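You operate a simulated robot arm through the tools that you are given. There is no shell and no other tool.

The job below is to be done with a simulated robot arm. You get a single attempt, and the scene is never put back.

JOB
Rub beeswax over the worn area on the dresser with the yellow cloth.
Fine: cloth back, lid on the tin again. A coat counts when it lies all over at full strength: go over it till it gets no stronger.
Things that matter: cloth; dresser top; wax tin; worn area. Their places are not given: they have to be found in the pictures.

It is judged by the outcome, as a careful person would: the job done as asked, and still so three seconds after it is handed in. It fails if anything else is knocked over, pushed out of place, dropped, spilled or broken. Lids that push on must go on centred and level and be pressed home; caps that screw on are set level and turned clockwise until they are tight. Flat cloth is picked up by pressing the open fingertips on it (5 to 10 N) and closing them slowly along it; thin cloth reads only 2 to 8 mm in the jaws.

ROBOT AND FRAMES
A 7-joint arm with a two-finger parallel gripper, fixed in place. Base frame: the origin is at the foot of the arm, x ahead of it, y to its left, z up. Lengths are in cm, angles in rad, forces in N, time in s.
Its first joint turns from -2.897 to 2.897 rad. Payload 3.43 kg.
The tool frame sits at the grasp point between the pads (the TCP): z along the fingers, y along the line on which they close. The tips reach 3 cm beyond it. The gripper opens to 9.4 cm. The fingers are 2.8 cm wide and 1 cm thick; the gripper's body (5 by 9.6 cm) begins 5.5 cm behind the TCP.
Orientation is that of the tool frame in the base frame, as a unit quaternion [w, x, y, z]. With the fingers straight down and closing along the base's y, the tool's x points along the base's -x, its y along +y and its z along -z.

CONTROLS
- The arm moves only by the tool step_arm. Its argument "rows" is a list of rows, each a list of 6 numbers: the shift along the base's x, y, z in units of 20 mm (1.0 is 20 mm), then the turn, a rotation vector about the base's x, y, z in units of 5 degrees (1.0 is 5 degrees). In form: [[dx, dy, dz, wx, wy, wz], ...]. A call has 1 to 20 rows; each row shifts and turns the commanded pose from where the row before left it. "fingers" is the finger opening in cm, from 0 to 9.4, set as the call begins (left out, the last holds). A call with a number of a shift or a turn outside -1 to 1 is refused whole. Rows are played at 5 a second. More than 5 cm and 0.15 rad between two rows, or a gripper value outside its range, and nothing of the call is played. Where a pose cannot be reached the arm comes as near as it can. A force on the tool above 40 N (or 10 N above the force at the start of the call, whichever is more), or a blocked arm, ends the call early, and 0.2 s more pass. The fingers move at their own pace (about 4.5 cm/s each) and stop on an object; they squeeze with about 33 N. The grip force told is the motor's: it shows also when the fingers shut on nothing. Time passes only in rows, and 0.2 s behind the last, so rows that do not move let the fingers close. It gives the time, the measured TCP pose, the force on the tool (base axes), the opening and the grip force at its end, in the units of the frame above (readings bear some noise), with the torque about the TCP (base axes, N m) and any sound that the robot's microphone picked up.
- Cameras (640 x 400 px; columns grow to the right, rows downward): "scene" is fixed at [40.76, -49.7, 145.95]; the picture's right is [0.57, -0.82, 0.00], its down [-0.76, -0.54, -0.36] and it looks along [0.30, 0.21, -0.93] (base axes); focal length 214 px, centre (320, 200). "wrist" rides on the gripper at [7.6, 1.4, -10.2] in the tool frame; the picture's right is [-0.18, 0.98, 0.00], its down [-0.75, -0.14, -0.64] and it looks along [-0.63, -0.12, 0.77] (tool axes); focal length 243 px, centre (320, 200).
- camera(camera): a new picture of that camera. The clock stands still meanwhile.
- raise_lower(by): slides the trunk up (or, below 0, down) by that many cm; the arm rides with it, the base frame stays. It gives what a move gives, with no picture.
- point_at(camera, pixels): for up to 12 pixels [column, row] of the newest picture of that camera ("zoom" is the newest enlarged one), the place [x, y, z] in the base frame of the surface seen there, good to about 0.2 cm, but the place of the scene camera against the robot may be out by one fixed shift of up to 2.5 cm in any direction. The clock stands still meanwhile.
- zoom(camera, box): a new picture of the part [left, top, right, bottom] of that camera's present view, enlarged. The clock stands still meanwhile.
- close_job(): hands the job in; it is judged then, once.

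Open the gripper and draw the arm clear of the work before you hand the job in, unless the task says otherwise.

The tools are called as name(argument=value, ...) on one line, values as JSON. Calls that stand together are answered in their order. step_arm: Moves the arm, as the interface text tells. Its arguments: {"type":"object","properties":{"rows":{"type":"array","items":{"type":"array","items":{"type":"number"}}},"fingers":{"type":"number"}},"required":["rows"]} The other tools are called the same way: raise_lower (by) slides the trunk up or down; camera (camera) takes a picture; point_at (camera, pixels) gives the place of the surface under pixels of a picture; zoom (camera, box) takes an enlarged picture of a part of a camera's view; close_job () hands the job in.

At the start:

```text
time_s: 0.0
position: [65.58, -23.14, 118.15]
tool_rot: [0.0, -0.001, 1.0, 0.0]
force: [-0.3, -0.3, 0.1]
ft_torque: [-0.01, -0.03, -0.03]
width: 9.39
grasp_force: 0.0
trunk travel left (down, up): [-30.0, 19.0]
```

scene: 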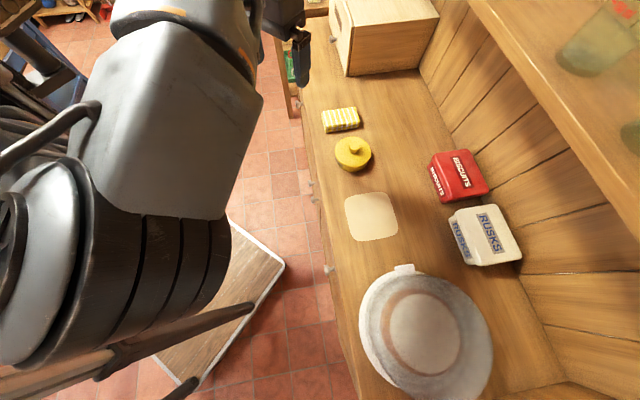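
wrist: 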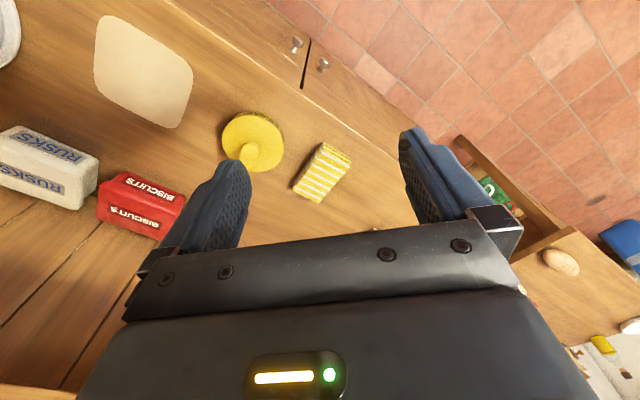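

The scene shows a yellow striped cloth near (340,120), a yellow tin with a knobbed lid near (352,153), and a pale worn area near (371,216). I'll enlarge that part in both cameras to see the details.

zoom(camera="scene", box=[290, 80, 530, 280])

point_at(camera="scene", pixels=[[322, 111], [355, 107], [360, 125], [327, 132], [340, 118], [354, 148], [352, 168], [344, 198], [391, 193], [398, 236], [355, 241], [371, 216]])

zoom(camera="wrist", box=[80, 0, 400, 200])

point_at(camera="wrist", pixels=[[324, 143], [350, 157], [318, 202], [293, 186], [253, 150], [223, 140], [282, 140], [95, 15], [190, 65], [178, 128], [95, 85], [145, 70]])

```text
2.00 times, centred on (410, 180) of scene
```

zoom: 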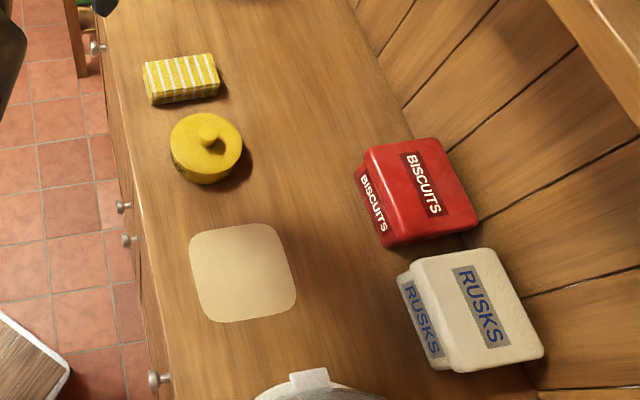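

```text
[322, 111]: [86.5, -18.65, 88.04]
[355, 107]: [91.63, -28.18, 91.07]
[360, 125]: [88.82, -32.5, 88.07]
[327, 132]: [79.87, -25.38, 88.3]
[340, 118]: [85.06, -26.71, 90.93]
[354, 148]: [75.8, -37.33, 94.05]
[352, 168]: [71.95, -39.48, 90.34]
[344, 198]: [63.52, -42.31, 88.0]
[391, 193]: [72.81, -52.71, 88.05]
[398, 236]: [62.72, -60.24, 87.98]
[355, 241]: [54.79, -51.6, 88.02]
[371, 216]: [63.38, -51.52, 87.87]
```

```text
2.00 times, centred on (240, 100) of wrist
```

zoom: 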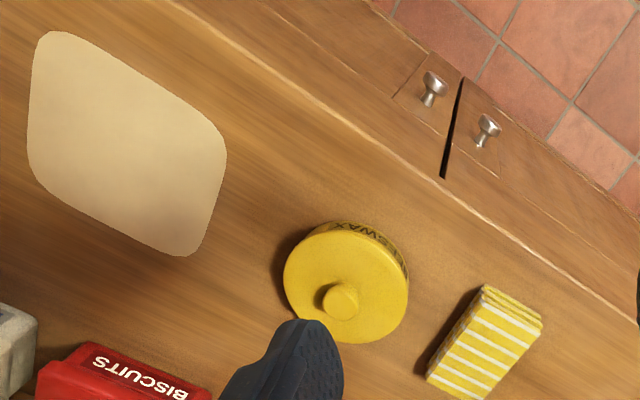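

```text
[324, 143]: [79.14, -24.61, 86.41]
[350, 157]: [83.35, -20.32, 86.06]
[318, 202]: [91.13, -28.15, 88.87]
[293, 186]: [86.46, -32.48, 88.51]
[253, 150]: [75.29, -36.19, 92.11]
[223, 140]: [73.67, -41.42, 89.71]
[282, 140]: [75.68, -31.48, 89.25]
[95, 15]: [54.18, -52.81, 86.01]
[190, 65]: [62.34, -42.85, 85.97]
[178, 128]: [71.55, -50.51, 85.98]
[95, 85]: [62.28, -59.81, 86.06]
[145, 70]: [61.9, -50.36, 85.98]
```

The wrist camera puts the dresser top at z≈86.0, cloth around (85,-26.5), tin around (75.3,-36.3) and worn area around (62.5,-51.5); the scene camera reads about 2 cm higher. I'll probe the surrounding obstacles (shelf, red/white tins, box, plate) before moving.

point_at(camera="scene", pixels=[[470, 5], [560, 110], [630, 220], [600, 40], [432, 158], [480, 152], [450, 225], [495, 210], [345, 70], [335, 20], [405, 268], [360, 310]])

zoom(camera="wrist", box=[210, 90, 370, 220])

```text
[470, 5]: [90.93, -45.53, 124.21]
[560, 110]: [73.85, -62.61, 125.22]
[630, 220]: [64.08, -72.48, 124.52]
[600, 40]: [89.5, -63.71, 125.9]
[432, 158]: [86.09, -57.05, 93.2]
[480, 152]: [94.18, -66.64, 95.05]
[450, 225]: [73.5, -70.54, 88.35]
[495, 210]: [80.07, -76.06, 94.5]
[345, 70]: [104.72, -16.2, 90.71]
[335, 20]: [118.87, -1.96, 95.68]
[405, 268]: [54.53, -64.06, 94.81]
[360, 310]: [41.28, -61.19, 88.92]
```

```text
3.08 times, centred on (290, 155) of wrist
```

zoom: 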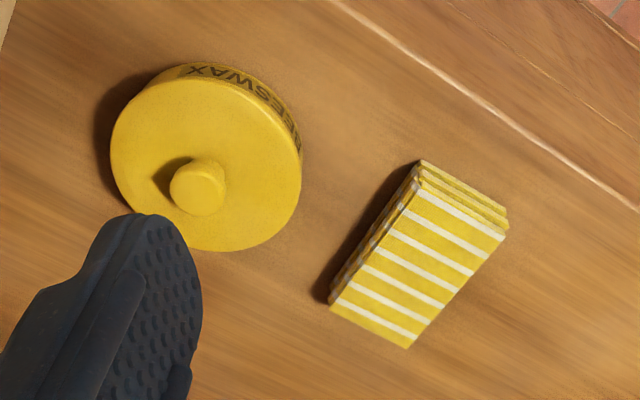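

The tin is labelled BEESWAX with a flat overhanging lid and a central knob; the shelf edge runs along the 45° line x−y≈135 at z≈122. I'll move over the tin with the tool yawed −45° to line up with the dresser, staying high at about z=107.

step_arm(rows=[[0.45, -0.65, -0.5, 0, 0, -0.9], [0.45, -0.65, -0.5, 0, 0, -0.9], [0.45, -0.65, -0.5, 0, 0, -0.9], [0.45, -0.65, -0.5, 0, 0, -0.9], [0.45, -0.65, -0.5, 0, 0, -0.9], [0.45, -0.65, -0.6, 0, 0, -0.9], [0.45, -0.65, -0.6, 0, 0, -0.9], [0.45, -0.65, -0.6, 0, 0, -0.9], [0.45, -0.65, -0.6, 0, 0, -0.9], [0.45, -0.65, -0.6, 0, 0, -0.9], [0, 0, 0, 0, 0, 0]])

camera(camera="wrist")

camera(camera="scene")

```text
time_s: 2.4
position: [74.68, -36.21, 107.11]
tool_rot: [0.0, 0.383, 0.924, 0.0]
force: [-0.6, -0.2, 0.0]
ft_torque: [0.03, 0.02, 0.04]
width: 9.41
grasp_force: 0.0
trunk travel left (down, up): [-30.0, 19.0]
```

```text
taken
```

wrist: 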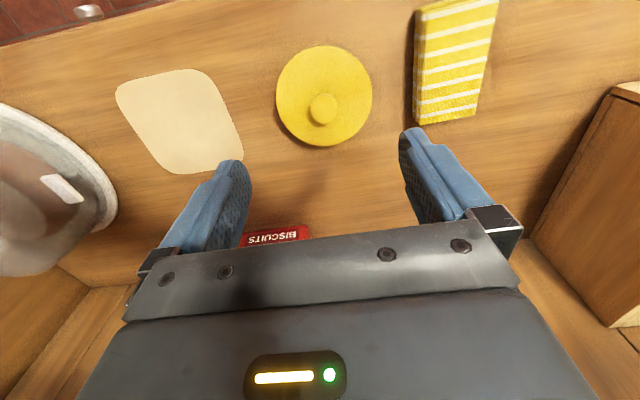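

```text
taken
```

scene: 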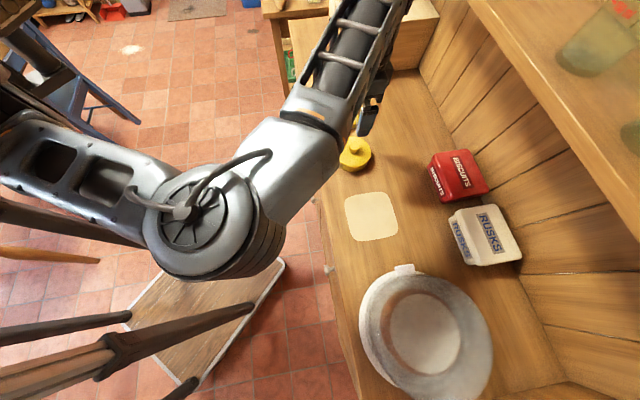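

The lid is seen at about (324,95) with its knob at (322,108), and the cloth at (452,60). I'll measure points on lid, knob, cloth and patch.

point_at(camera="wrist", pixels=[[322, 105], [322, 95], [278, 95], [370, 95], [325, 49], [323, 138], [322, 118], [311, 107], [335, 107], [300, 70], [350, 70], [323, 75]])

point_at(camera="wrist", pixels=[[417, 10], [497, 3], [477, 105], [418, 110], [450, 60], [448, 121], [122, 90], [205, 72], [242, 160], [165, 170], [410, 60], [180, 120]])

zoom(camera="wrist", box=[250, 0, 510, 160])

```text
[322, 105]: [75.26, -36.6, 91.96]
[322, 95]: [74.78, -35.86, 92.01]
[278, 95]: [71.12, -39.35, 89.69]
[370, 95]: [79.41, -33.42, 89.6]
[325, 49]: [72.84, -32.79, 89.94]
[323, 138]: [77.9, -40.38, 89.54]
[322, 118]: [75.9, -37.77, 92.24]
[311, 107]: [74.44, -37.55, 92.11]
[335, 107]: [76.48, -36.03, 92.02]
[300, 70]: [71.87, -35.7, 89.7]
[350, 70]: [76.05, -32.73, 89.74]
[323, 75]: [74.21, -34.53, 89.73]
```

```text
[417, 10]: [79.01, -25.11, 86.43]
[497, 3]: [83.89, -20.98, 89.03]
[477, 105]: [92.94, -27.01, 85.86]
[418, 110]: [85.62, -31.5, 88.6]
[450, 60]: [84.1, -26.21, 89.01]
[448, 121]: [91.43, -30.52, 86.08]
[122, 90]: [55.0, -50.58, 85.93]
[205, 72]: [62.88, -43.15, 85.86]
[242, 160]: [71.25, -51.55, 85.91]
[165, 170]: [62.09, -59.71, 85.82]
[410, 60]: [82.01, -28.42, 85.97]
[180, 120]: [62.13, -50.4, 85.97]
```

```text
2.46 times, centred on (380, 80) of wrist
```

zoom: 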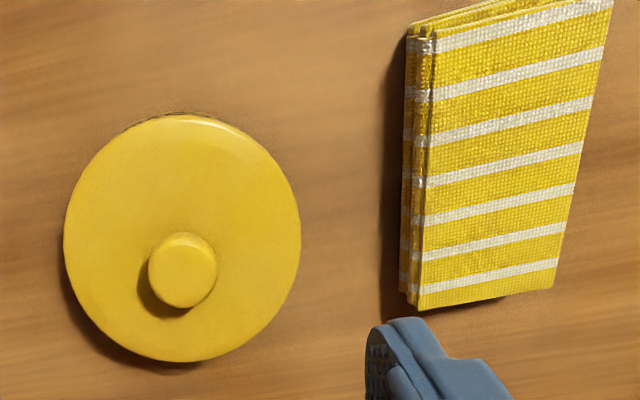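

Lid centre is about (75.3,-36.5), lid top at z≈89.6 (diameter ≈10.2 cm), knob about 2.6 cm wide with its top at z≈92.1. I'll narrow the fingers to 6 cm and come down over the knob to just above gripping height.

step_arm(rows=[[0.1, -0.05, -0.85, 0, 0, 0], [0.1, -0.05, -0.85, 0, 0, 0], [0.1, -0.05, -0.85, 0, 0, 0], [0, 0, -0.85, 0, 0, 0], [0, 0, -0.85, 0, 0, 0], [0, 0, -0.85, 0, 0, 0], [0, 0, -0.7, 0, 0, 0], [0, 0, -0.5, 0, 0, 0], [0, 0, 0, 0, 0, 0]], fingers=6)

camera(camera="wrist")

```text
time_s: 4.4
position: [75.2, -36.52, 94.53]
tool_rot: [0.0, 0.382, 0.924, -0.001]
force: [0.4, 0.4, 0.7]
ft_torque: [-0.03, -0.05, 0.01]
width: 6.0
grasp_force: 0.0
trunk travel left (down, up): [-30.0, 19.0]
```

```text
taken
```

wrist: 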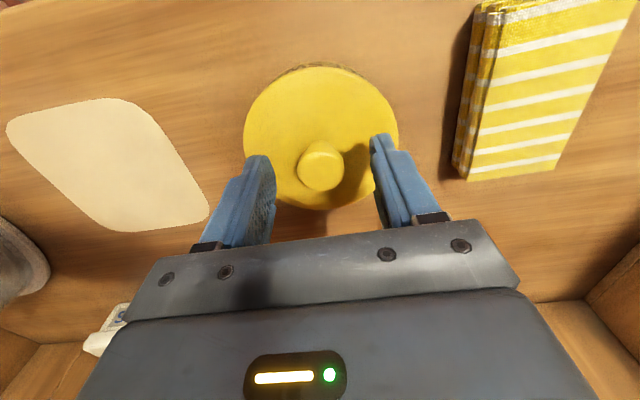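

The knob at (320,165) is centred between the fingers. I'll descend 1.55 cm and close on it.

step_arm(rows=[[0, 0, -0.4, 0, 0, 0], [0.02, 0, -0.35, 0, 0, 0], [0, 0, 0, 0, 0, 0]])

step_arm(rows=[[0, 0, 0, 0, 0, 0], [0, 0, 0, 0, 0, 0], [0, 0, 0, 0, 0, 0], [0, 0, 0, 0, 0, 0]], fingers=0)

camera(camera="wrist")

```text
time_s: 5.2
position: [75.3, -36.43, 93.09]
tool_rot: [-0.001, 0.382, 0.924, 0.0]
force: [-0.4, 0.2, 0.0]
ft_torque: [0.01, -0.01, -0.02]
width: 6.02
grasp_force: 0.0
trunk travel left (down, up): [-30.0, 19.0]
```

```text
time_s: 6.2
position: [75.26, -36.62, 93.05]
tool_rot: [0.0, 0.383, 0.924, 0.0]
force: [0.7, 0.2, 0.2]
ft_torque: [0.0, 0.0, 0.01]
width: 2.82
grasp_force: 33.1
trunk travel left (down, up): [-30.0, 19.0]
heard: snap
```

```text
taken
```

wrist: 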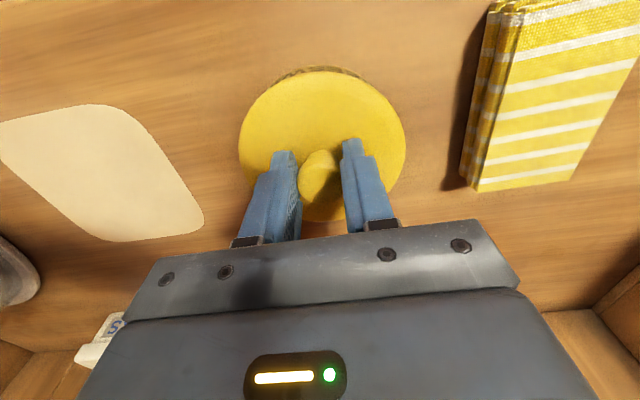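

The fingers hold the knob at 2.82 cm; a snap was heard, possibly the lid shifting in its seat. I'll lift very gently 0.8 cm and see whether the tin stays down.

step_arm(rows=[[0, 0, 0.1, 0, 0, 0], [0, 0, 0.1, 0, 0, 0], [0, 0, 0.1, 0, 0, 0], [0, 0, 0.1, 0, 0, 0], [0, 0, 0, 0, 0, 0]])

camera(camera="wrist")

zoom(camera="scene", box=[300, 80, 420, 180])

```text
time_s: 7.4
position: [75.23, -36.48, 93.85]
tool_rot: [0.001, 0.383, 0.924, 0.0]
force: [-1.0, 0.1, -0.2]
ft_torque: [0.02, 0.01, 0.02]
width: 2.84
grasp_force: 33.6
trunk travel left (down, up): [-30.0, 19.0]
```

```text
taken
```

wrist: 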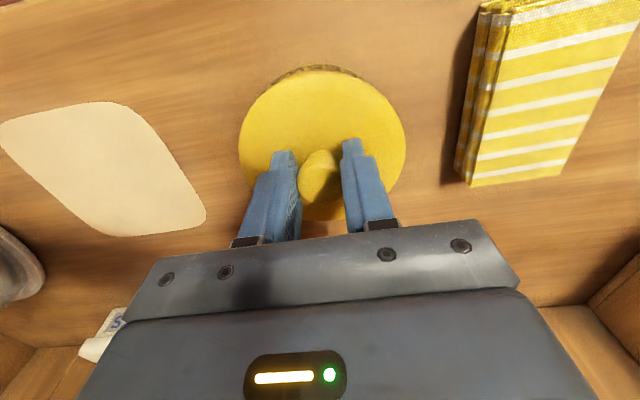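

```text
4.00 times, centred on (360, 130) of scene
```

zoom: 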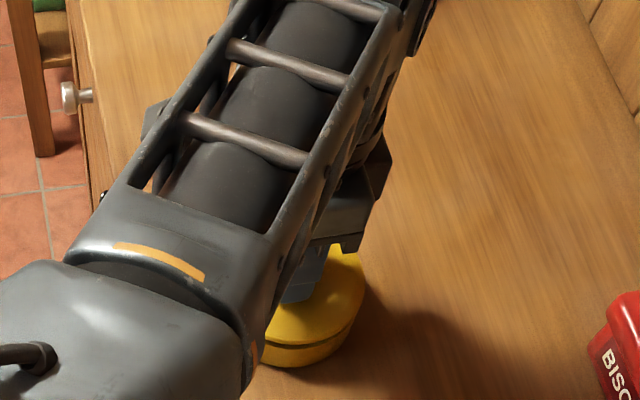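

The lid rises with the gripper; at (320,68) the labelled side still shows beneath it. I'll enlarge that edge to see whether the tin stays on the dresser.

zoom(camera="wrist", box=[230, 40, 420, 160])

point_at(camera="wrist", pixels=[[320, 68], [310, 66], [320, 64], [320, 75], [320, 100], [300, 69], [340, 69]])

```text
3.33 times, centred on (325, 100) of wrist
```

zoom: 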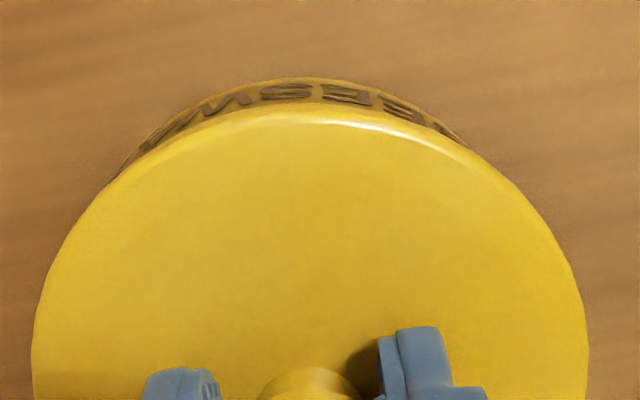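

```text
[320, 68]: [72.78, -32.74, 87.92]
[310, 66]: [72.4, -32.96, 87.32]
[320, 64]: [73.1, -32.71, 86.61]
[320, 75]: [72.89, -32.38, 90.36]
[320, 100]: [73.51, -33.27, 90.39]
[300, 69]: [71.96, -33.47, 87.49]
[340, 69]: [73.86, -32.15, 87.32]
```

The label's lower edge still reads z≈86.6 while the lid top has gone to 90.4. I'll lift another 3 cm slowly and check again.

step_arm(rows=[[0, 0, 0.15, 0, 0, 0], [0, 0, 0.2, 0, 0, 0], [0, 0, 0.25, 0, 0, 0], [0, 0, 0.3, 0, 0, 0], [0, 0, 0.3, 0, 0, 0], [0, 0, 0.3, 0, 0, 0], [0, 0, 0, 0, 0, 0]])

camera(camera="wrist")

zoom(camera="scene", box=[300, 80, 420, 180])

```text
time_s: 9.0
position: [75.31, -36.34, 96.95]
tool_rot: [0.0, 0.383, 0.924, 0.0]
force: [0.8, 0.0, -0.1]
ft_torque: [0.01, -0.01, -0.01]
width: 2.85
grasp_force: 33.1
trunk travel left (down, up): [-30.0, 19.0]
```

```text
taken
```

wrist: 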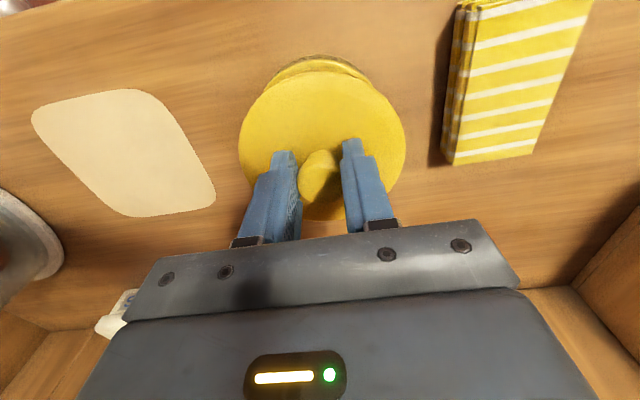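

```text
4.00 times, centred on (360, 130) of scene
```

zoom: 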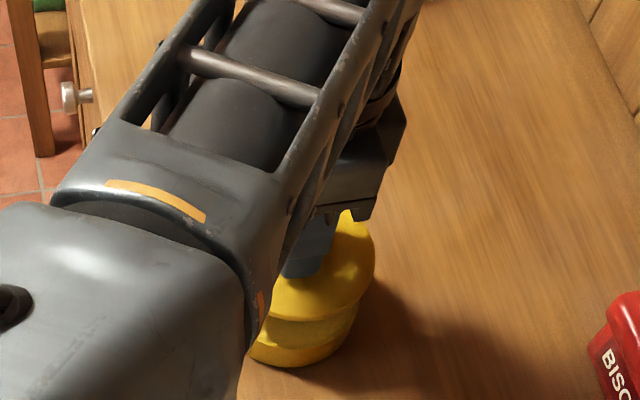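

The lid is off and the tin stays on the dresser. To choose a place to lay the lid (free area beyond the cloth, before the wooden box), I'll look at the scene and measure the dresser's front edge and the box.

camera(camera="scene")

point_at(camera="scene", pixels=[[333, 225], [345, 300], [400, 72], [420, 68], [410, 90], [420, 120], [400, 110], [440, 15], [430, 60], [480, 20], [540, 90], [600, 180]])

zoom(camera="scene", box=[280, 0, 520, 160])

```text
taken
```

scene: 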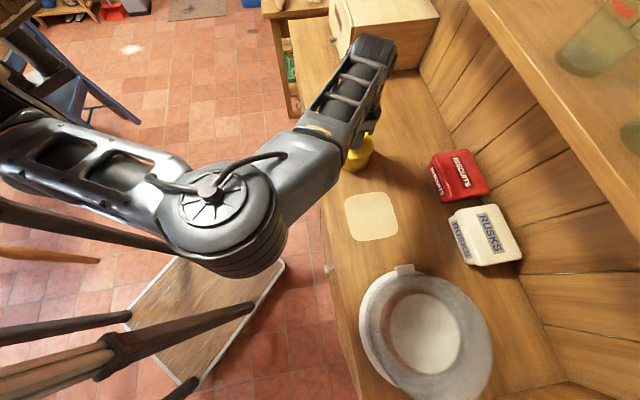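

```text
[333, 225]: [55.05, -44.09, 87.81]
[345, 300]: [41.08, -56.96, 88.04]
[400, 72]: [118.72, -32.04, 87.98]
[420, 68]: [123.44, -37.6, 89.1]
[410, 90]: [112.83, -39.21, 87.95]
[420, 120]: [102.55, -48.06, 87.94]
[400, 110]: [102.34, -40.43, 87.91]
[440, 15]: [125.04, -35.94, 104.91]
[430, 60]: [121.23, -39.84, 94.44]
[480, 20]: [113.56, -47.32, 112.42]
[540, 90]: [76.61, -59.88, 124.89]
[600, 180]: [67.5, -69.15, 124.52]
```

```text
2.50 times, centred on (400, 80) of scene
```

zoom: 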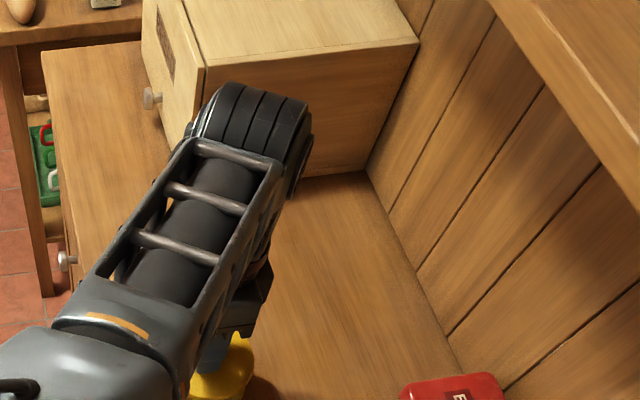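

The dresser front edge is at n=(x−y)/√2≈69 and the box is well beyond, so (91.6,-18.7) past the cloth is free for the lid. I'll raise slightly and carry the lid there along the dresser.

step_arm(rows=[[0, 0, 0.5, 0, 0, 0], [0.2, 0.2, 0.5, 0, 0, 0], [0.5, 0.55, 0.2, 0, 0, 0], [0.7, 0.75, 0, 0, 0, 0], [0.75, 0.8, 0, 0, 0, 0], [0.75, 0.8, 0, 0, 0, 0], [0.75, 0.8, 0, 0, 0, 0], [0.75, 0.8, 0, 0, 0, 0], [0.75, 0.8, 0, 0, 0, 0], [0.75, 0.8, 0, 0, 0, 0], [0.75, 0.8, 0, 0, 0, 0], [0.7, 0.75, 0, 0, 0, 0], [0.5, 0.6, 0, 0, 0, 0], [0.28, 0.37, 0, 0, 0, 0], [0, 0, 0, 0, 0, 0]])

camera(camera="wrist")

camera(camera="scene")

```text
time_s: 12.2
position: [91.39, -18.7, 99.37]
tool_rot: [-0.001, 0.383, 0.924, 0.0]
force: [0.1, -0.4, -0.6]
ft_torque: [0.0, -0.02, 0.0]
width: 2.85
grasp_force: 33.2
trunk travel left (down, up): [-30.0, 19.0]
```

```text
taken
```

wrist: 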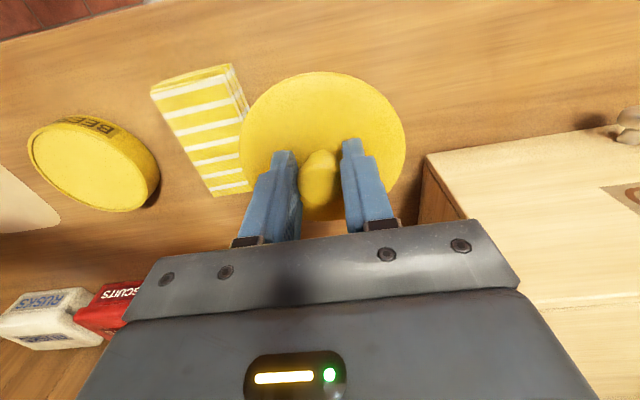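

```text
taken
```

scene: 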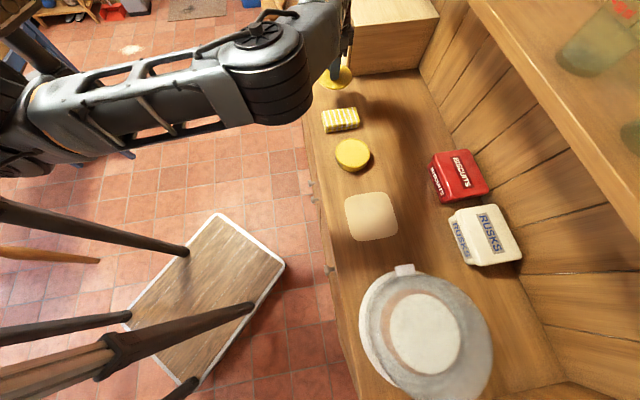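

The open tin shows yellow wax at (92,165), and the lid is between the cloth and the box corner at (428,155). I'll measure these to confirm clearance and the wax level.

point_at(camera="wrist", pixels=[[428, 153], [440, 200], [92, 165], [60, 150], [120, 190], [33, 135], [155, 185], [100, 125], [90, 208], [235, 66], [153, 92], [215, 193]])

zoom(camera="wrist", box=[0, 40, 320, 240])

```text
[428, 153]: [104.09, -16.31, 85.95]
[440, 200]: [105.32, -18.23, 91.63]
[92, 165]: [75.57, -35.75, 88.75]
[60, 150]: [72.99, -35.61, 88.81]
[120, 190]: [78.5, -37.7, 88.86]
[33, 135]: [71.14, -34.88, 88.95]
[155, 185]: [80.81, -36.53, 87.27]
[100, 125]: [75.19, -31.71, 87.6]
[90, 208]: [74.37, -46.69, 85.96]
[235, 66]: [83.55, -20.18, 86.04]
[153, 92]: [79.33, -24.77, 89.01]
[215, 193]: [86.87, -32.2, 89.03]
```

```text
2.00 times, centred on (160, 140) of wrist
```

zoom: 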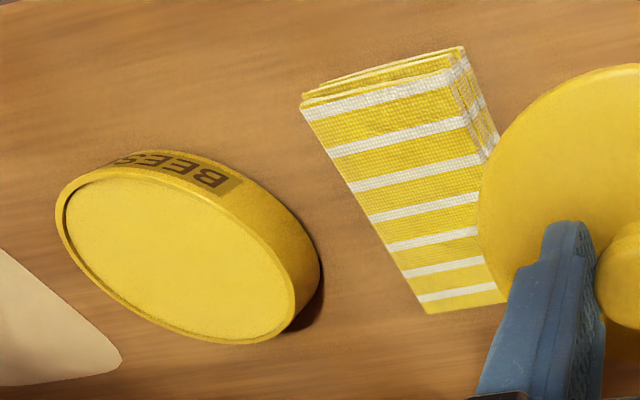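

Wax surface is at z≈88.8, rim ≈88.95, and the box corner is at (104,-16) with enough room. I'll lower the lid to about z=92 first.

step_arm(rows=[[0, 0, -0.5, 0, 0, 0], [0, 0, -0.7, 0, 0, 0], [0, 0, -0.7, 0, 0, 0], [0, 0, -0.7, 0, 0, 0], [0, 0, -0.5, 0, 0, 0], [0, 0, -0.4, 0, 0, 0], [0, 0, -0.2, 0, 0, 0], [0, 0, 0, 0, 0, 0]])

camera(camera="wrist")

```text
time_s: 14.0
position: [91.47, -18.88, 91.88]
tool_rot: [0.0, 0.383, 0.924, 0.0]
force: [-0.7, -0.3, -0.3]
ft_torque: [-0.03, 0.03, 0.01]
width: 2.84
grasp_force: 33.0
trunk travel left (down, up): [-30.0, 19.0]
```

```text
taken
```

wrist: 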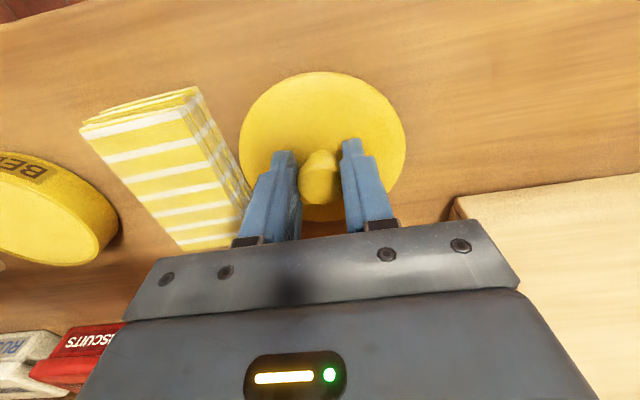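

The lid hangs level and clear of the cloth (gap ≈1.6 cm). I'll lower in 1 mm steps and watch the force for contact.

step_arm(rows=[[0, 0, -0.1, 0, 0, 0], [0, 0, -0.1, 0, 0, 0], [0, 0, -0.05, 0, 0, 0], [0, 0, -0.05, 0, 0, 0], [0, 0, 0, 0, 0, 0]])

point_at(camera="wrist", pixels=[[320, 100], [280, 120], [365, 110], [320, 75], [242, 140], [403, 140], [320, 68]])

```text
time_s: 15.2
position: [91.52, -18.86, 91.39]
tool_rot: [0.001, 0.383, 0.924, 0.0]
force: [0.3, -0.7, -0.8]
ft_torque: [-0.01, 0.04, 0.02]
width: 2.83
grasp_force: 33.6
trunk travel left (down, up): [-30.0, 19.0]
```

```text
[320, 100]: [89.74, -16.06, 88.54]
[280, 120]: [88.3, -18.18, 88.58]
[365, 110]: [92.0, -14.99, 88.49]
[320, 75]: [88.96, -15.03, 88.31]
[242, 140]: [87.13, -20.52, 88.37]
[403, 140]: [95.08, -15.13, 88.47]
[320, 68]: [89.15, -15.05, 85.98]
```

No contact yet at z=91.39 (lid top ≈88.0). I'll continue lowering in small steps.

step_arm(rows=[[0, 0, -0.1, 0, 0, 0], [0, 0, -0.1, 0, 0, 0], [0, 0, -0.05, 0, 0, 0], [0, 0, 0, 0, 0, 0]])

zoom(camera="wrist", box=[220, 50, 420, 175])

```text
time_s: 16.2
position: [91.45, -18.95, 90.68]
tool_rot: [-0.001, 0.383, 0.924, 0.0]
force: [-0.2, 0.3, 0.1]
ft_torque: [0.02, 0.02, 0.0]
width: 2.83
grasp_force: 32.7
trunk travel left (down, up): [-30.0, 19.0]
```

```text
3.20 times, centred on (320, 112) of wrist
```

zoom: 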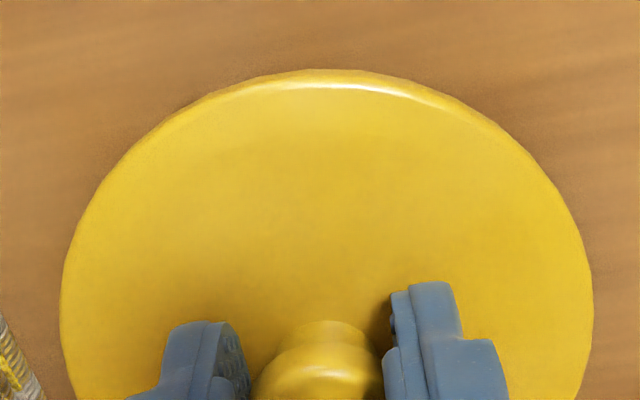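

Still no load at z=90.68 (lid top ≈87.3), so the lid is about 1.3 cm or less thick. Continuing down in 1 mm steps.

step_arm(rows=[[0, 0, -0.05, 0, 0, 0], [0, 0, -0.05, 0, 0, 0], [0, 0, -0.05, 0, 0, 0], [0, 0, 0, 0, 0, 0]])

```text
time_s: 17.2
position: [91.42, -18.67, 90.65]
tool_rot: [0.001, 0.382, 0.924, 0.0]
force: [0.0, 0.2, -0.2]
ft_torque: [-0.02, -0.01, 0.01]
width: 2.83
grasp_force: 32.5
trunk travel left (down, up): [-30.0, 19.0]
```

Readings remain around zero at a commanded z of about 90.45. Continuing down gently.

step_arm(rows=[[0, 0, -0.05, 0, 0, 0], [0, 0, -0.05, 0, 0, 0], [0, 0, -0.05, 0, 0, 0], [0, 0, 0, 0, 0, 0]])

zoom(camera="wrist", box=[220, 50, 420, 175])

point_at(camera="wrist", pixels=[[320, 100], [280, 120], [365, 110], [320, 80], [260, 140], [390, 140], [330, 71]])

```text
time_s: 18.2
position: [91.51, -18.73, 90.14]
tool_rot: [0.001, 0.382, 0.924, 0.0]
force: [-0.4, 0.5, -0.6]
ft_torque: [-0.01, 0.01, 0.04]
width: 2.81
grasp_force: 32.4
trunk travel left (down, up): [-30.0, 19.0]
```

```text
3.20 times, centred on (320, 112) of wrist
```

zoom: 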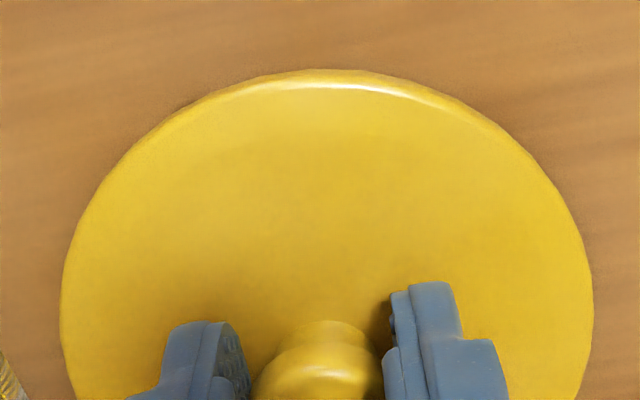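

```text
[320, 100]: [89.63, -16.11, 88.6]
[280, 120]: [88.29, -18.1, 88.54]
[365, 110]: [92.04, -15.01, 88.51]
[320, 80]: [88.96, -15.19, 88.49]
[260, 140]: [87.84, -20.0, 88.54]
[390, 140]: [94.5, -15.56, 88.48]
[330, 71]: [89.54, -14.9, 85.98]
```

Those points were from the older picture; by kinematics the lid top is now ≈86.7, so it should touch within a few mm. Continuing down in half-mm to 1 mm steps.

step_arm(rows=[[0, 0, -0.04, 0, 0, 0], [0, 0, -0.04, 0, 0, 0], [0, 0, 0, 0, 0, 0]])

camera(camera="wrist")

point_at(camera="wrist", pixels=[[320, 100], [280, 120], [365, 110], [320, 80], [260, 140], [390, 140], [330, 68]])

```text
time_s: 19.0
position: [91.64, -18.76, 89.92]
tool_rot: [0.0, 0.382, 0.924, 0.0]
force: [0.9, -0.2, -0.7]
ft_torque: [0.03, 0.04, -0.01]
width: 2.83
grasp_force: 32.8
trunk travel left (down, up): [-30.0, 19.0]
```

```text
taken
```

wrist: 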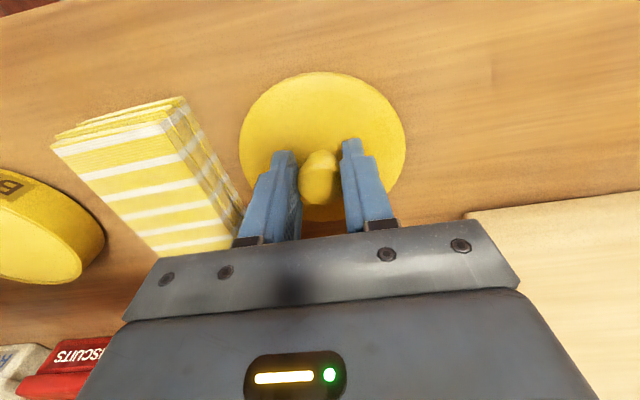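

```text
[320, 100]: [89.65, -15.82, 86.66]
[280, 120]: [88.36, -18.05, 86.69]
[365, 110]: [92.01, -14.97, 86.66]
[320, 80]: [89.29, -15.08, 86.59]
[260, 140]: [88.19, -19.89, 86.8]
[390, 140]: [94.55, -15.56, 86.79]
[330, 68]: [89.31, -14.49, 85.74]
```

Lid top now reads z≈86.7, about 0.7 cm above the dresser, with no load. A bit further down.

step_arm(rows=[[0, 0, -0.03, 0, 0, 0], [0, 0, -0.03, 0, 0, 0], [0, 0, 0, 0, 0, 0]])

```text
time_s: 19.8
position: [91.43, -18.8, 90.02]
tool_rot: [0.001, 0.382, 0.924, 0.001]
force: [0.8, 0.1, 8.9]
ft_torque: [0.0, -0.02, 0.1]
width: 2.82
grasp_force: 33.4
trunk travel left (down, up): [-30.0, 19.0]
```

Contact at 8.9 N with the lid resting on the dresser. I'll ease off 0.4 mm, open the fingers to 5.5 cm, and let it settle.

step_arm(rows=[[0, 0, 0.02, 0, 0, 0], [0, 0, 0, 0, 0, 0]])

step_arm(rows=[[0, 0, 0, 0, 0, 0], [0, 0, 0, 0, 0, 0], [0, 0, 0, 0, 0, 0]], fingers=5.5)

step_arm(rows=[[0, 0, 0.3, 0, 0, 0], [0, 0, 0.6, 0, 0, 0], [0, 0, 0.8, 0, 0, 0], [0, 0, 0.9, 0, 0, 0], [0, 0, 0.9, 0, 0, 0], [0, 0, 0.9, 0, 0, 0], [0, 0, 0.6, 0, 0, 0], [0, 0, 0, 0, 0, 0]])

camera(camera="wrist")

```text
time_s: 20.4
position: [91.49, -18.68, 90.03]
tool_rot: [0.001, 0.382, 0.924, -0.001]
force: [4.9, -0.4, 9.6]
ft_torque: [-0.07, -0.14, 0.15]
width: 2.8
grasp_force: 32.4
trunk travel left (down, up): [-30.0, 19.0]
```

```text
time_s: 21.2
position: [91.47, -18.82, 89.99]
tool_rot: [0.0, 0.383, 0.924, -0.001]
force: [-0.6, 0.3, -0.5]
ft_torque: [-0.02, -0.02, 0.0]
width: 5.48
grasp_force: 0.1
trunk travel left (down, up): [-30.0, 19.0]
```

```text
time_s: 23.0
position: [91.58, -18.97, 99.99]
tool_rot: [0.0, 0.382, 0.924, 0.0]
force: [-0.2, -0.5, -0.2]
ft_torque: [0.01, 0.04, 0.02]
width: 5.51
grasp_force: 0.0
trunk travel left (down, up): [-30.0, 19.0]
```

```text
taken
```

wrist: 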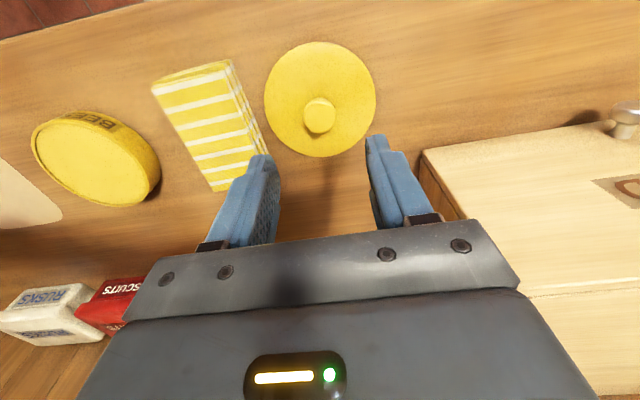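

The lid lies flat at about (91.5,-18.8). Next I move over the cloth centre (≈(85.2,-26.4)) with fingers fully open and look down.

step_arm(rows=[[-0.3, -0.35, 0, 0, 0, 0], [-0.6, -0.7, 0, 0, 0, 0], [-0.7, -0.8, 0, 0, 0, 0], [-0.7, -0.8, 0, 0, 0, 0], [-0.55, -0.7, 0, 0, 0, 0], [-0.3, -0.4, 0, 0, 0, 0], [0, 0, 0, 0, 0, 0]], fingers=9.4)

camera(camera="wrist")

camera(camera="scene")

```text
time_s: 24.6
position: [85.3, -26.23, 99.86]
tool_rot: [0.0, 0.383, 0.924, 0.001]
force: [0.0, -1.0, -0.7]
ft_torque: [0.04, -0.04, -0.01]
width: 9.39
grasp_force: 0.1
trunk travel left (down, up): [-30.0, 19.0]
```

```text
taken
```

wrist: 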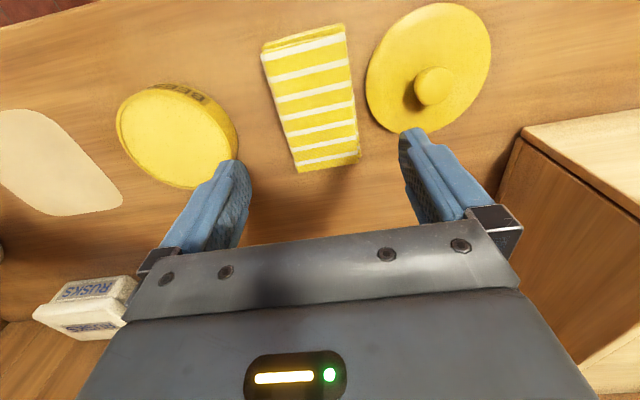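

```text
taken
```

scene: 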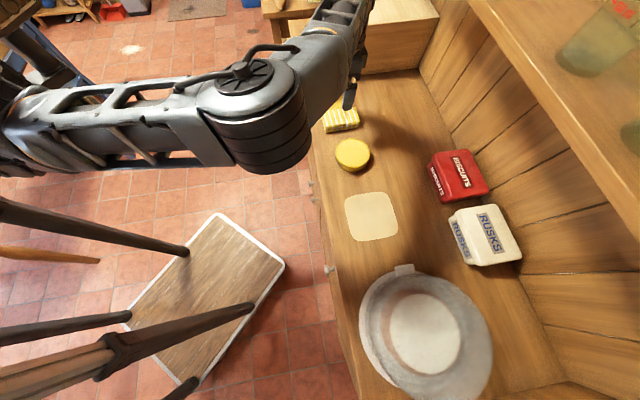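

The cloth lies between (262,50) and (360,165) in the wrist view. I'll measure its top corners to get its exact centre and angle.

point_at(camera="wrist", pixels=[[264, 55], [344, 33], [357, 152], [299, 170], [312, 100], [268, 60], [342, 40], [355, 148], [301, 165], [350, 90], [280, 105], [345, 27]])

zoom(camera="wrist", box=[230, 10, 400, 190])

```text
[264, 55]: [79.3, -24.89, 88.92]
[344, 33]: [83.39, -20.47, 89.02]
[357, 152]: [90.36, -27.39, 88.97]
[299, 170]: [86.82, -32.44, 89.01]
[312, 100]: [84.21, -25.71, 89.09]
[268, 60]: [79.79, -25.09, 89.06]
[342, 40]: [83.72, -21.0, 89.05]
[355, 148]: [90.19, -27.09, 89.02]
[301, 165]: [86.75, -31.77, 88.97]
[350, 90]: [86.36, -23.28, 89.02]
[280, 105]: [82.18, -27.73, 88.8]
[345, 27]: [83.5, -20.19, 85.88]
```

```text
2.22 times, centred on (315, 100) of wrist
```

zoom: 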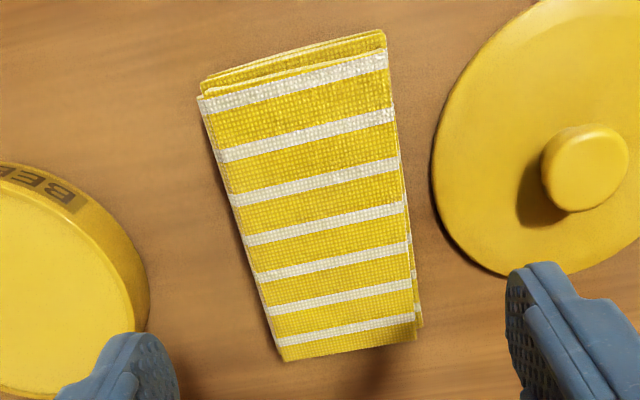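

Cloth top centre ≈(85.1,-26.45), 6.0 × 10.7 cm, 3 cm thick, aligned with the tool within 2°. I'll set the opening to 7.4 cm (keeping the right finger off the lid edge) and descend to tips about 1 cm above the dresser.

step_arm(rows=[[-0.1, -0.11, 0, 0, 0, 0], [0, 0, 0, 0, 0, 0], [0, 0, -0.6, 0, 0, 0], [0, 0, -0.8, 0, 0, 0], [0, 0, -0.8, 0, 0, 0], [0, 0, -0.8, 0, 0, 0], [0, 0, -0.5, 0, 0, 0], [0, 0, -0.3, 0, 0, 0], [0, 0, 0, 0, 0, 0]], fingers=7.4)

camera(camera="wrist")

```text
time_s: 26.6
position: [84.9, -26.39, 92.51]
tool_rot: [0.0, 0.383, 0.924, 0.0]
force: [-0.4, -0.1, 0.3]
ft_torque: [0.01, 0.0, 0.02]
width: 7.39
grasp_force: 0.1
trunk travel left (down, up): [-30.0, 19.0]
```

```text
taken
```

wrist: 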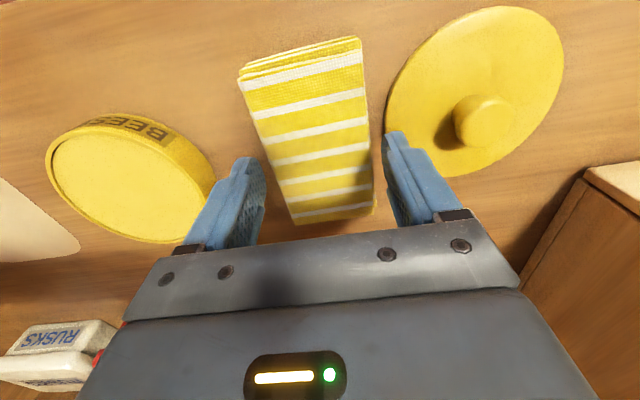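

The cloth sits between the two fingers with clearance on both sides (left edge ≈(272,165), right ≈(370,150)). I'll lower 2.4 cm and close on it.

step_arm(rows=[[0, 0, -0.3, 0, 0, 0], [0, 0, -0.3, 0, 0, 0], [0, 0, -0.3, 0, 0, 0], [0, 0, -0.3, 0, 0, 0], [0, 0, 0, 0, 0, 0]])

step_arm(rows=[[0, 0, 0, 0, 0, 0], [0, 0, 0, 0, 0, 0], [0, 0, 0, 0, 0, 0], [0, 0, 0, 0, 0, 0], [0, 0, 0, 0, 0, 0]], fingers=0)

camera(camera="wrist")

```text
time_s: 27.8
position: [85.1, -26.45, 89.98]
tool_rot: [0.001, 0.383, 0.924, 0.0]
force: [0.8, 0.1, -0.4]
ft_torque: [-0.02, 0.0, 0.0]
width: 7.39
grasp_force: 0.0
trunk travel left (down, up): [-30.0, 19.0]
```

```text
time_s: 29.0
position: [85.17, -26.44, 90.0]
tool_rot: [0.0, 0.383, 0.924, 0.0]
force: [-0.1, 0.2, 0.8]
ft_torque: [0.0, 0.0, 0.0]
width: 6.51
grasp_force: 32.8
trunk travel left (down, up): [-30.0, 19.0]
```

```text
taken
```

wrist: 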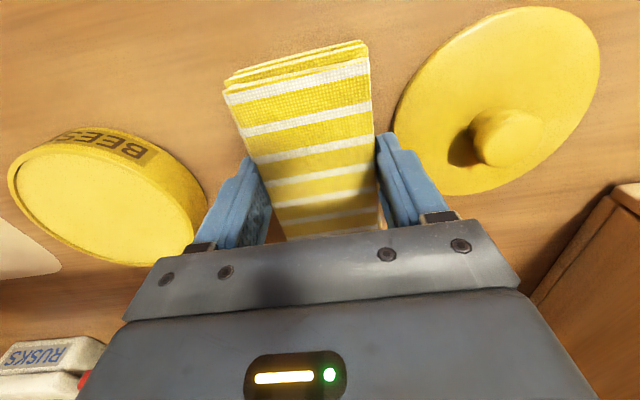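

The cloth is held at 6.51 cm with 32.8 N; I note this pose (85.1,-26.45,90.0) for putting it back. I'll lift gently and check that it comes up whole.

step_arm(rows=[[0, 0, 0.2, 0, 0, 0], [0, 0, 0.3, 0, 0, 0], [0, 0, 0.5, 0, 0, 0], [0, 0, 0.7, 0, 0, 0], [0, 0, 0.8, 0, 0, 0], [0, 0, 0.5, 0, 0, 0], [0, 0, 0, 0, 0, 0]])

camera(camera="wrist")

zoom(camera="scene", box=[290, 60, 450, 180])

```text
time_s: 30.6
position: [84.95, -26.36, 95.79]
tool_rot: [0.0, 0.382, 0.924, -0.001]
force: [-0.3, 0.0, -0.1]
ft_torque: [0.0, -0.01, 0.02]
width: 6.5
grasp_force: 33.3
trunk travel left (down, up): [-30.0, 19.0]
```

```text
taken
```

wrist: 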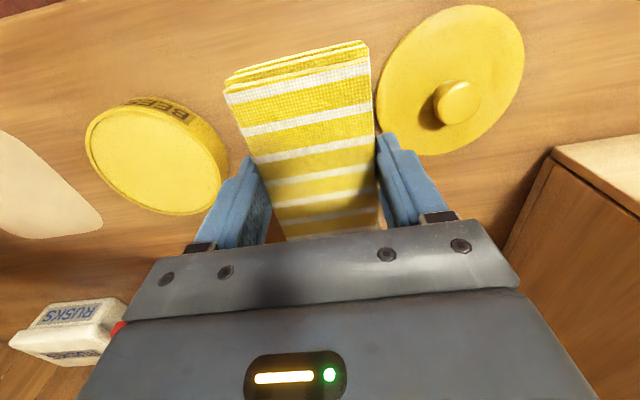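

```text
3.33 times, centred on (370, 120) of scene
```

zoom: 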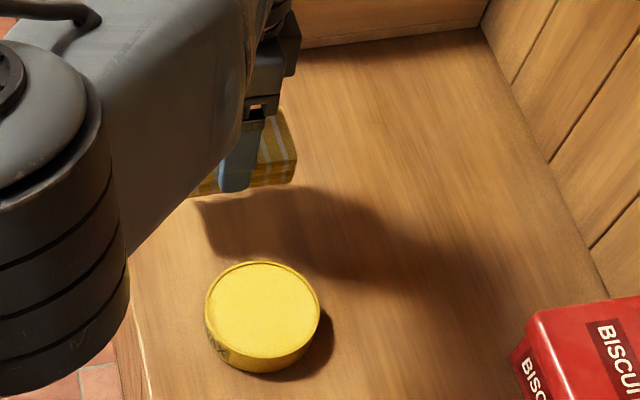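

The cloth came up as a firm pad and its underside is at TCP−4 cm. I'll measure the open tin's rim and wax from this wrist view before pressing the cloth onto it.

zoom(camera="wrist", box=[60, 80, 260, 230])

point_at(camera="wrist", pixels=[[88, 150], [95, 135], [130, 112], [160, 112], [200, 140], [218, 175], [215, 195], [190, 210], [160, 208], [120, 190], [150, 160], [100, 170]])

```text
2.67 times, centred on (160, 155) of wrist
```

zoom: 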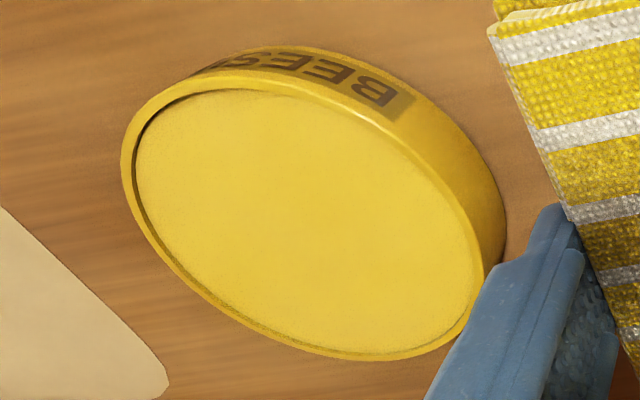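

```text
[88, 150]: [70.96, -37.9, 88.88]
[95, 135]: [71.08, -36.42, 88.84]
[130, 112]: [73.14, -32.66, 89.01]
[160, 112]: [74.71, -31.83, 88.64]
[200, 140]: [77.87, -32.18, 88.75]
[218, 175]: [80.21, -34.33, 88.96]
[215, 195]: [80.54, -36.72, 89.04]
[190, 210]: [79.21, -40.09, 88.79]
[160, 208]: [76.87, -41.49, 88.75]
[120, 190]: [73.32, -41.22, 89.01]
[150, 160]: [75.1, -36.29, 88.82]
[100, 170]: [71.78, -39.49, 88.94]
```

Rim ≈89.0, wax ≈88.8, tin centre ≈(75.4,-36.7). I'll carry the cloth over the tin at z≈97 (underside about 4 cm above the rim).

step_arm(rows=[[0, 0, 0.4, 0, 0, 0], [-0.3, -0.3, 0.3, 0, 0, 0], [-0.6, -0.65, 0, 0, 0, 0], [-0.8, -0.85, 0, 0, 0, 0], [-0.8, -0.85, 0, 0, 0, 0], [-0.8, -0.85, 0, 0, 0, 0], [-0.8, -0.85, 0, 0, 0, 0], [-0.5, -0.55, 0, 0, 0, 0], [-0.2, -0.25, 0, 0, 0, 0], [0, 0, 0, 0, 0, 0]])

camera(camera="wrist")

camera(camera="scene")

```text
time_s: 32.8
position: [75.34, -36.84, 97.55]
tool_rot: [0.0, 0.383, 0.924, 0.001]
force: [0.3, -0.1, -0.1]
ft_torque: [0.0, -0.01, 0.02]
width: 6.47
grasp_force: 32.9
trunk travel left (down, up): [-30.0, 19.0]
```

```text
taken
```

wrist: 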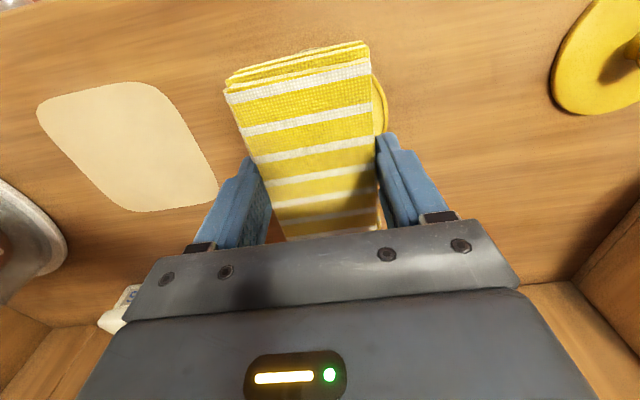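

```text
taken
```

scene: 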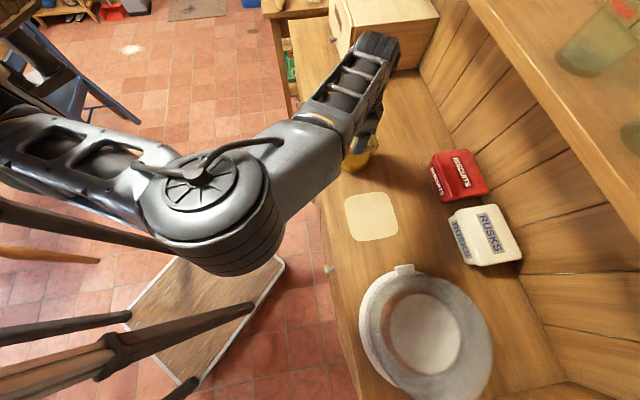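

The cloth is centred above the tin. I'll descend to about 4 mm above the rim and then press slowly in small steps.

step_arm(rows=[[0, 0, -0.5, 0, 0, 0], [0, 0, -0.7, 0, 0, 0], [0, 0, -0.5, 0, 0, 0], [0, 0, -0.35, 0, 0, 0], [0, 0, 0, 0, 0, 0]])

step_arm(rows=[[0, 0, -0.08, 0, 0, 0], [0, 0, -0.08, 0, 0, 0], [0, 0, 0, 0, 0, 0]])

```text
time_s: 34.0
position: [75.27, -36.8, 93.27]
tool_rot: [-0.001, 0.383, 0.924, 0.001]
force: [0.2, -0.6, -0.7]
ft_torque: [0.01, -0.03, -0.02]
width: 6.49
grasp_force: 32.8
trunk travel left (down, up): [-30.0, 19.0]
```

```text
time_s: 34.8
position: [75.16, -36.83, 92.97]
tool_rot: [0.0, 0.382, 0.924, 0.001]
force: [0.2, 0.1, 0.0]
ft_torque: [0.01, 0.0, 0.0]
width: 6.49
grasp_force: 32.7
trunk travel left (down, up): [-30.0, 19.0]
```

No contact yet at z=92.97; I'll keep pressing down in ~1 mm steps.

step_arm(rows=[[0, 0, -0.05, 0, 0, 0], [0, 0, -0.05, 0, 0, 0], [0, 0, 0, 0, 0, 0]])

```text
time_s: 35.6
position: [75.39, -36.8, 93.06]
tool_rot: [0.001, 0.383, 0.924, -0.001]
force: [-4.8, 0.6, 13.4]
ft_torque: [0.02, 0.35, 0.02]
width: 6.49
grasp_force: 33.6
trunk travel left (down, up): [-30.0, 19.0]
```

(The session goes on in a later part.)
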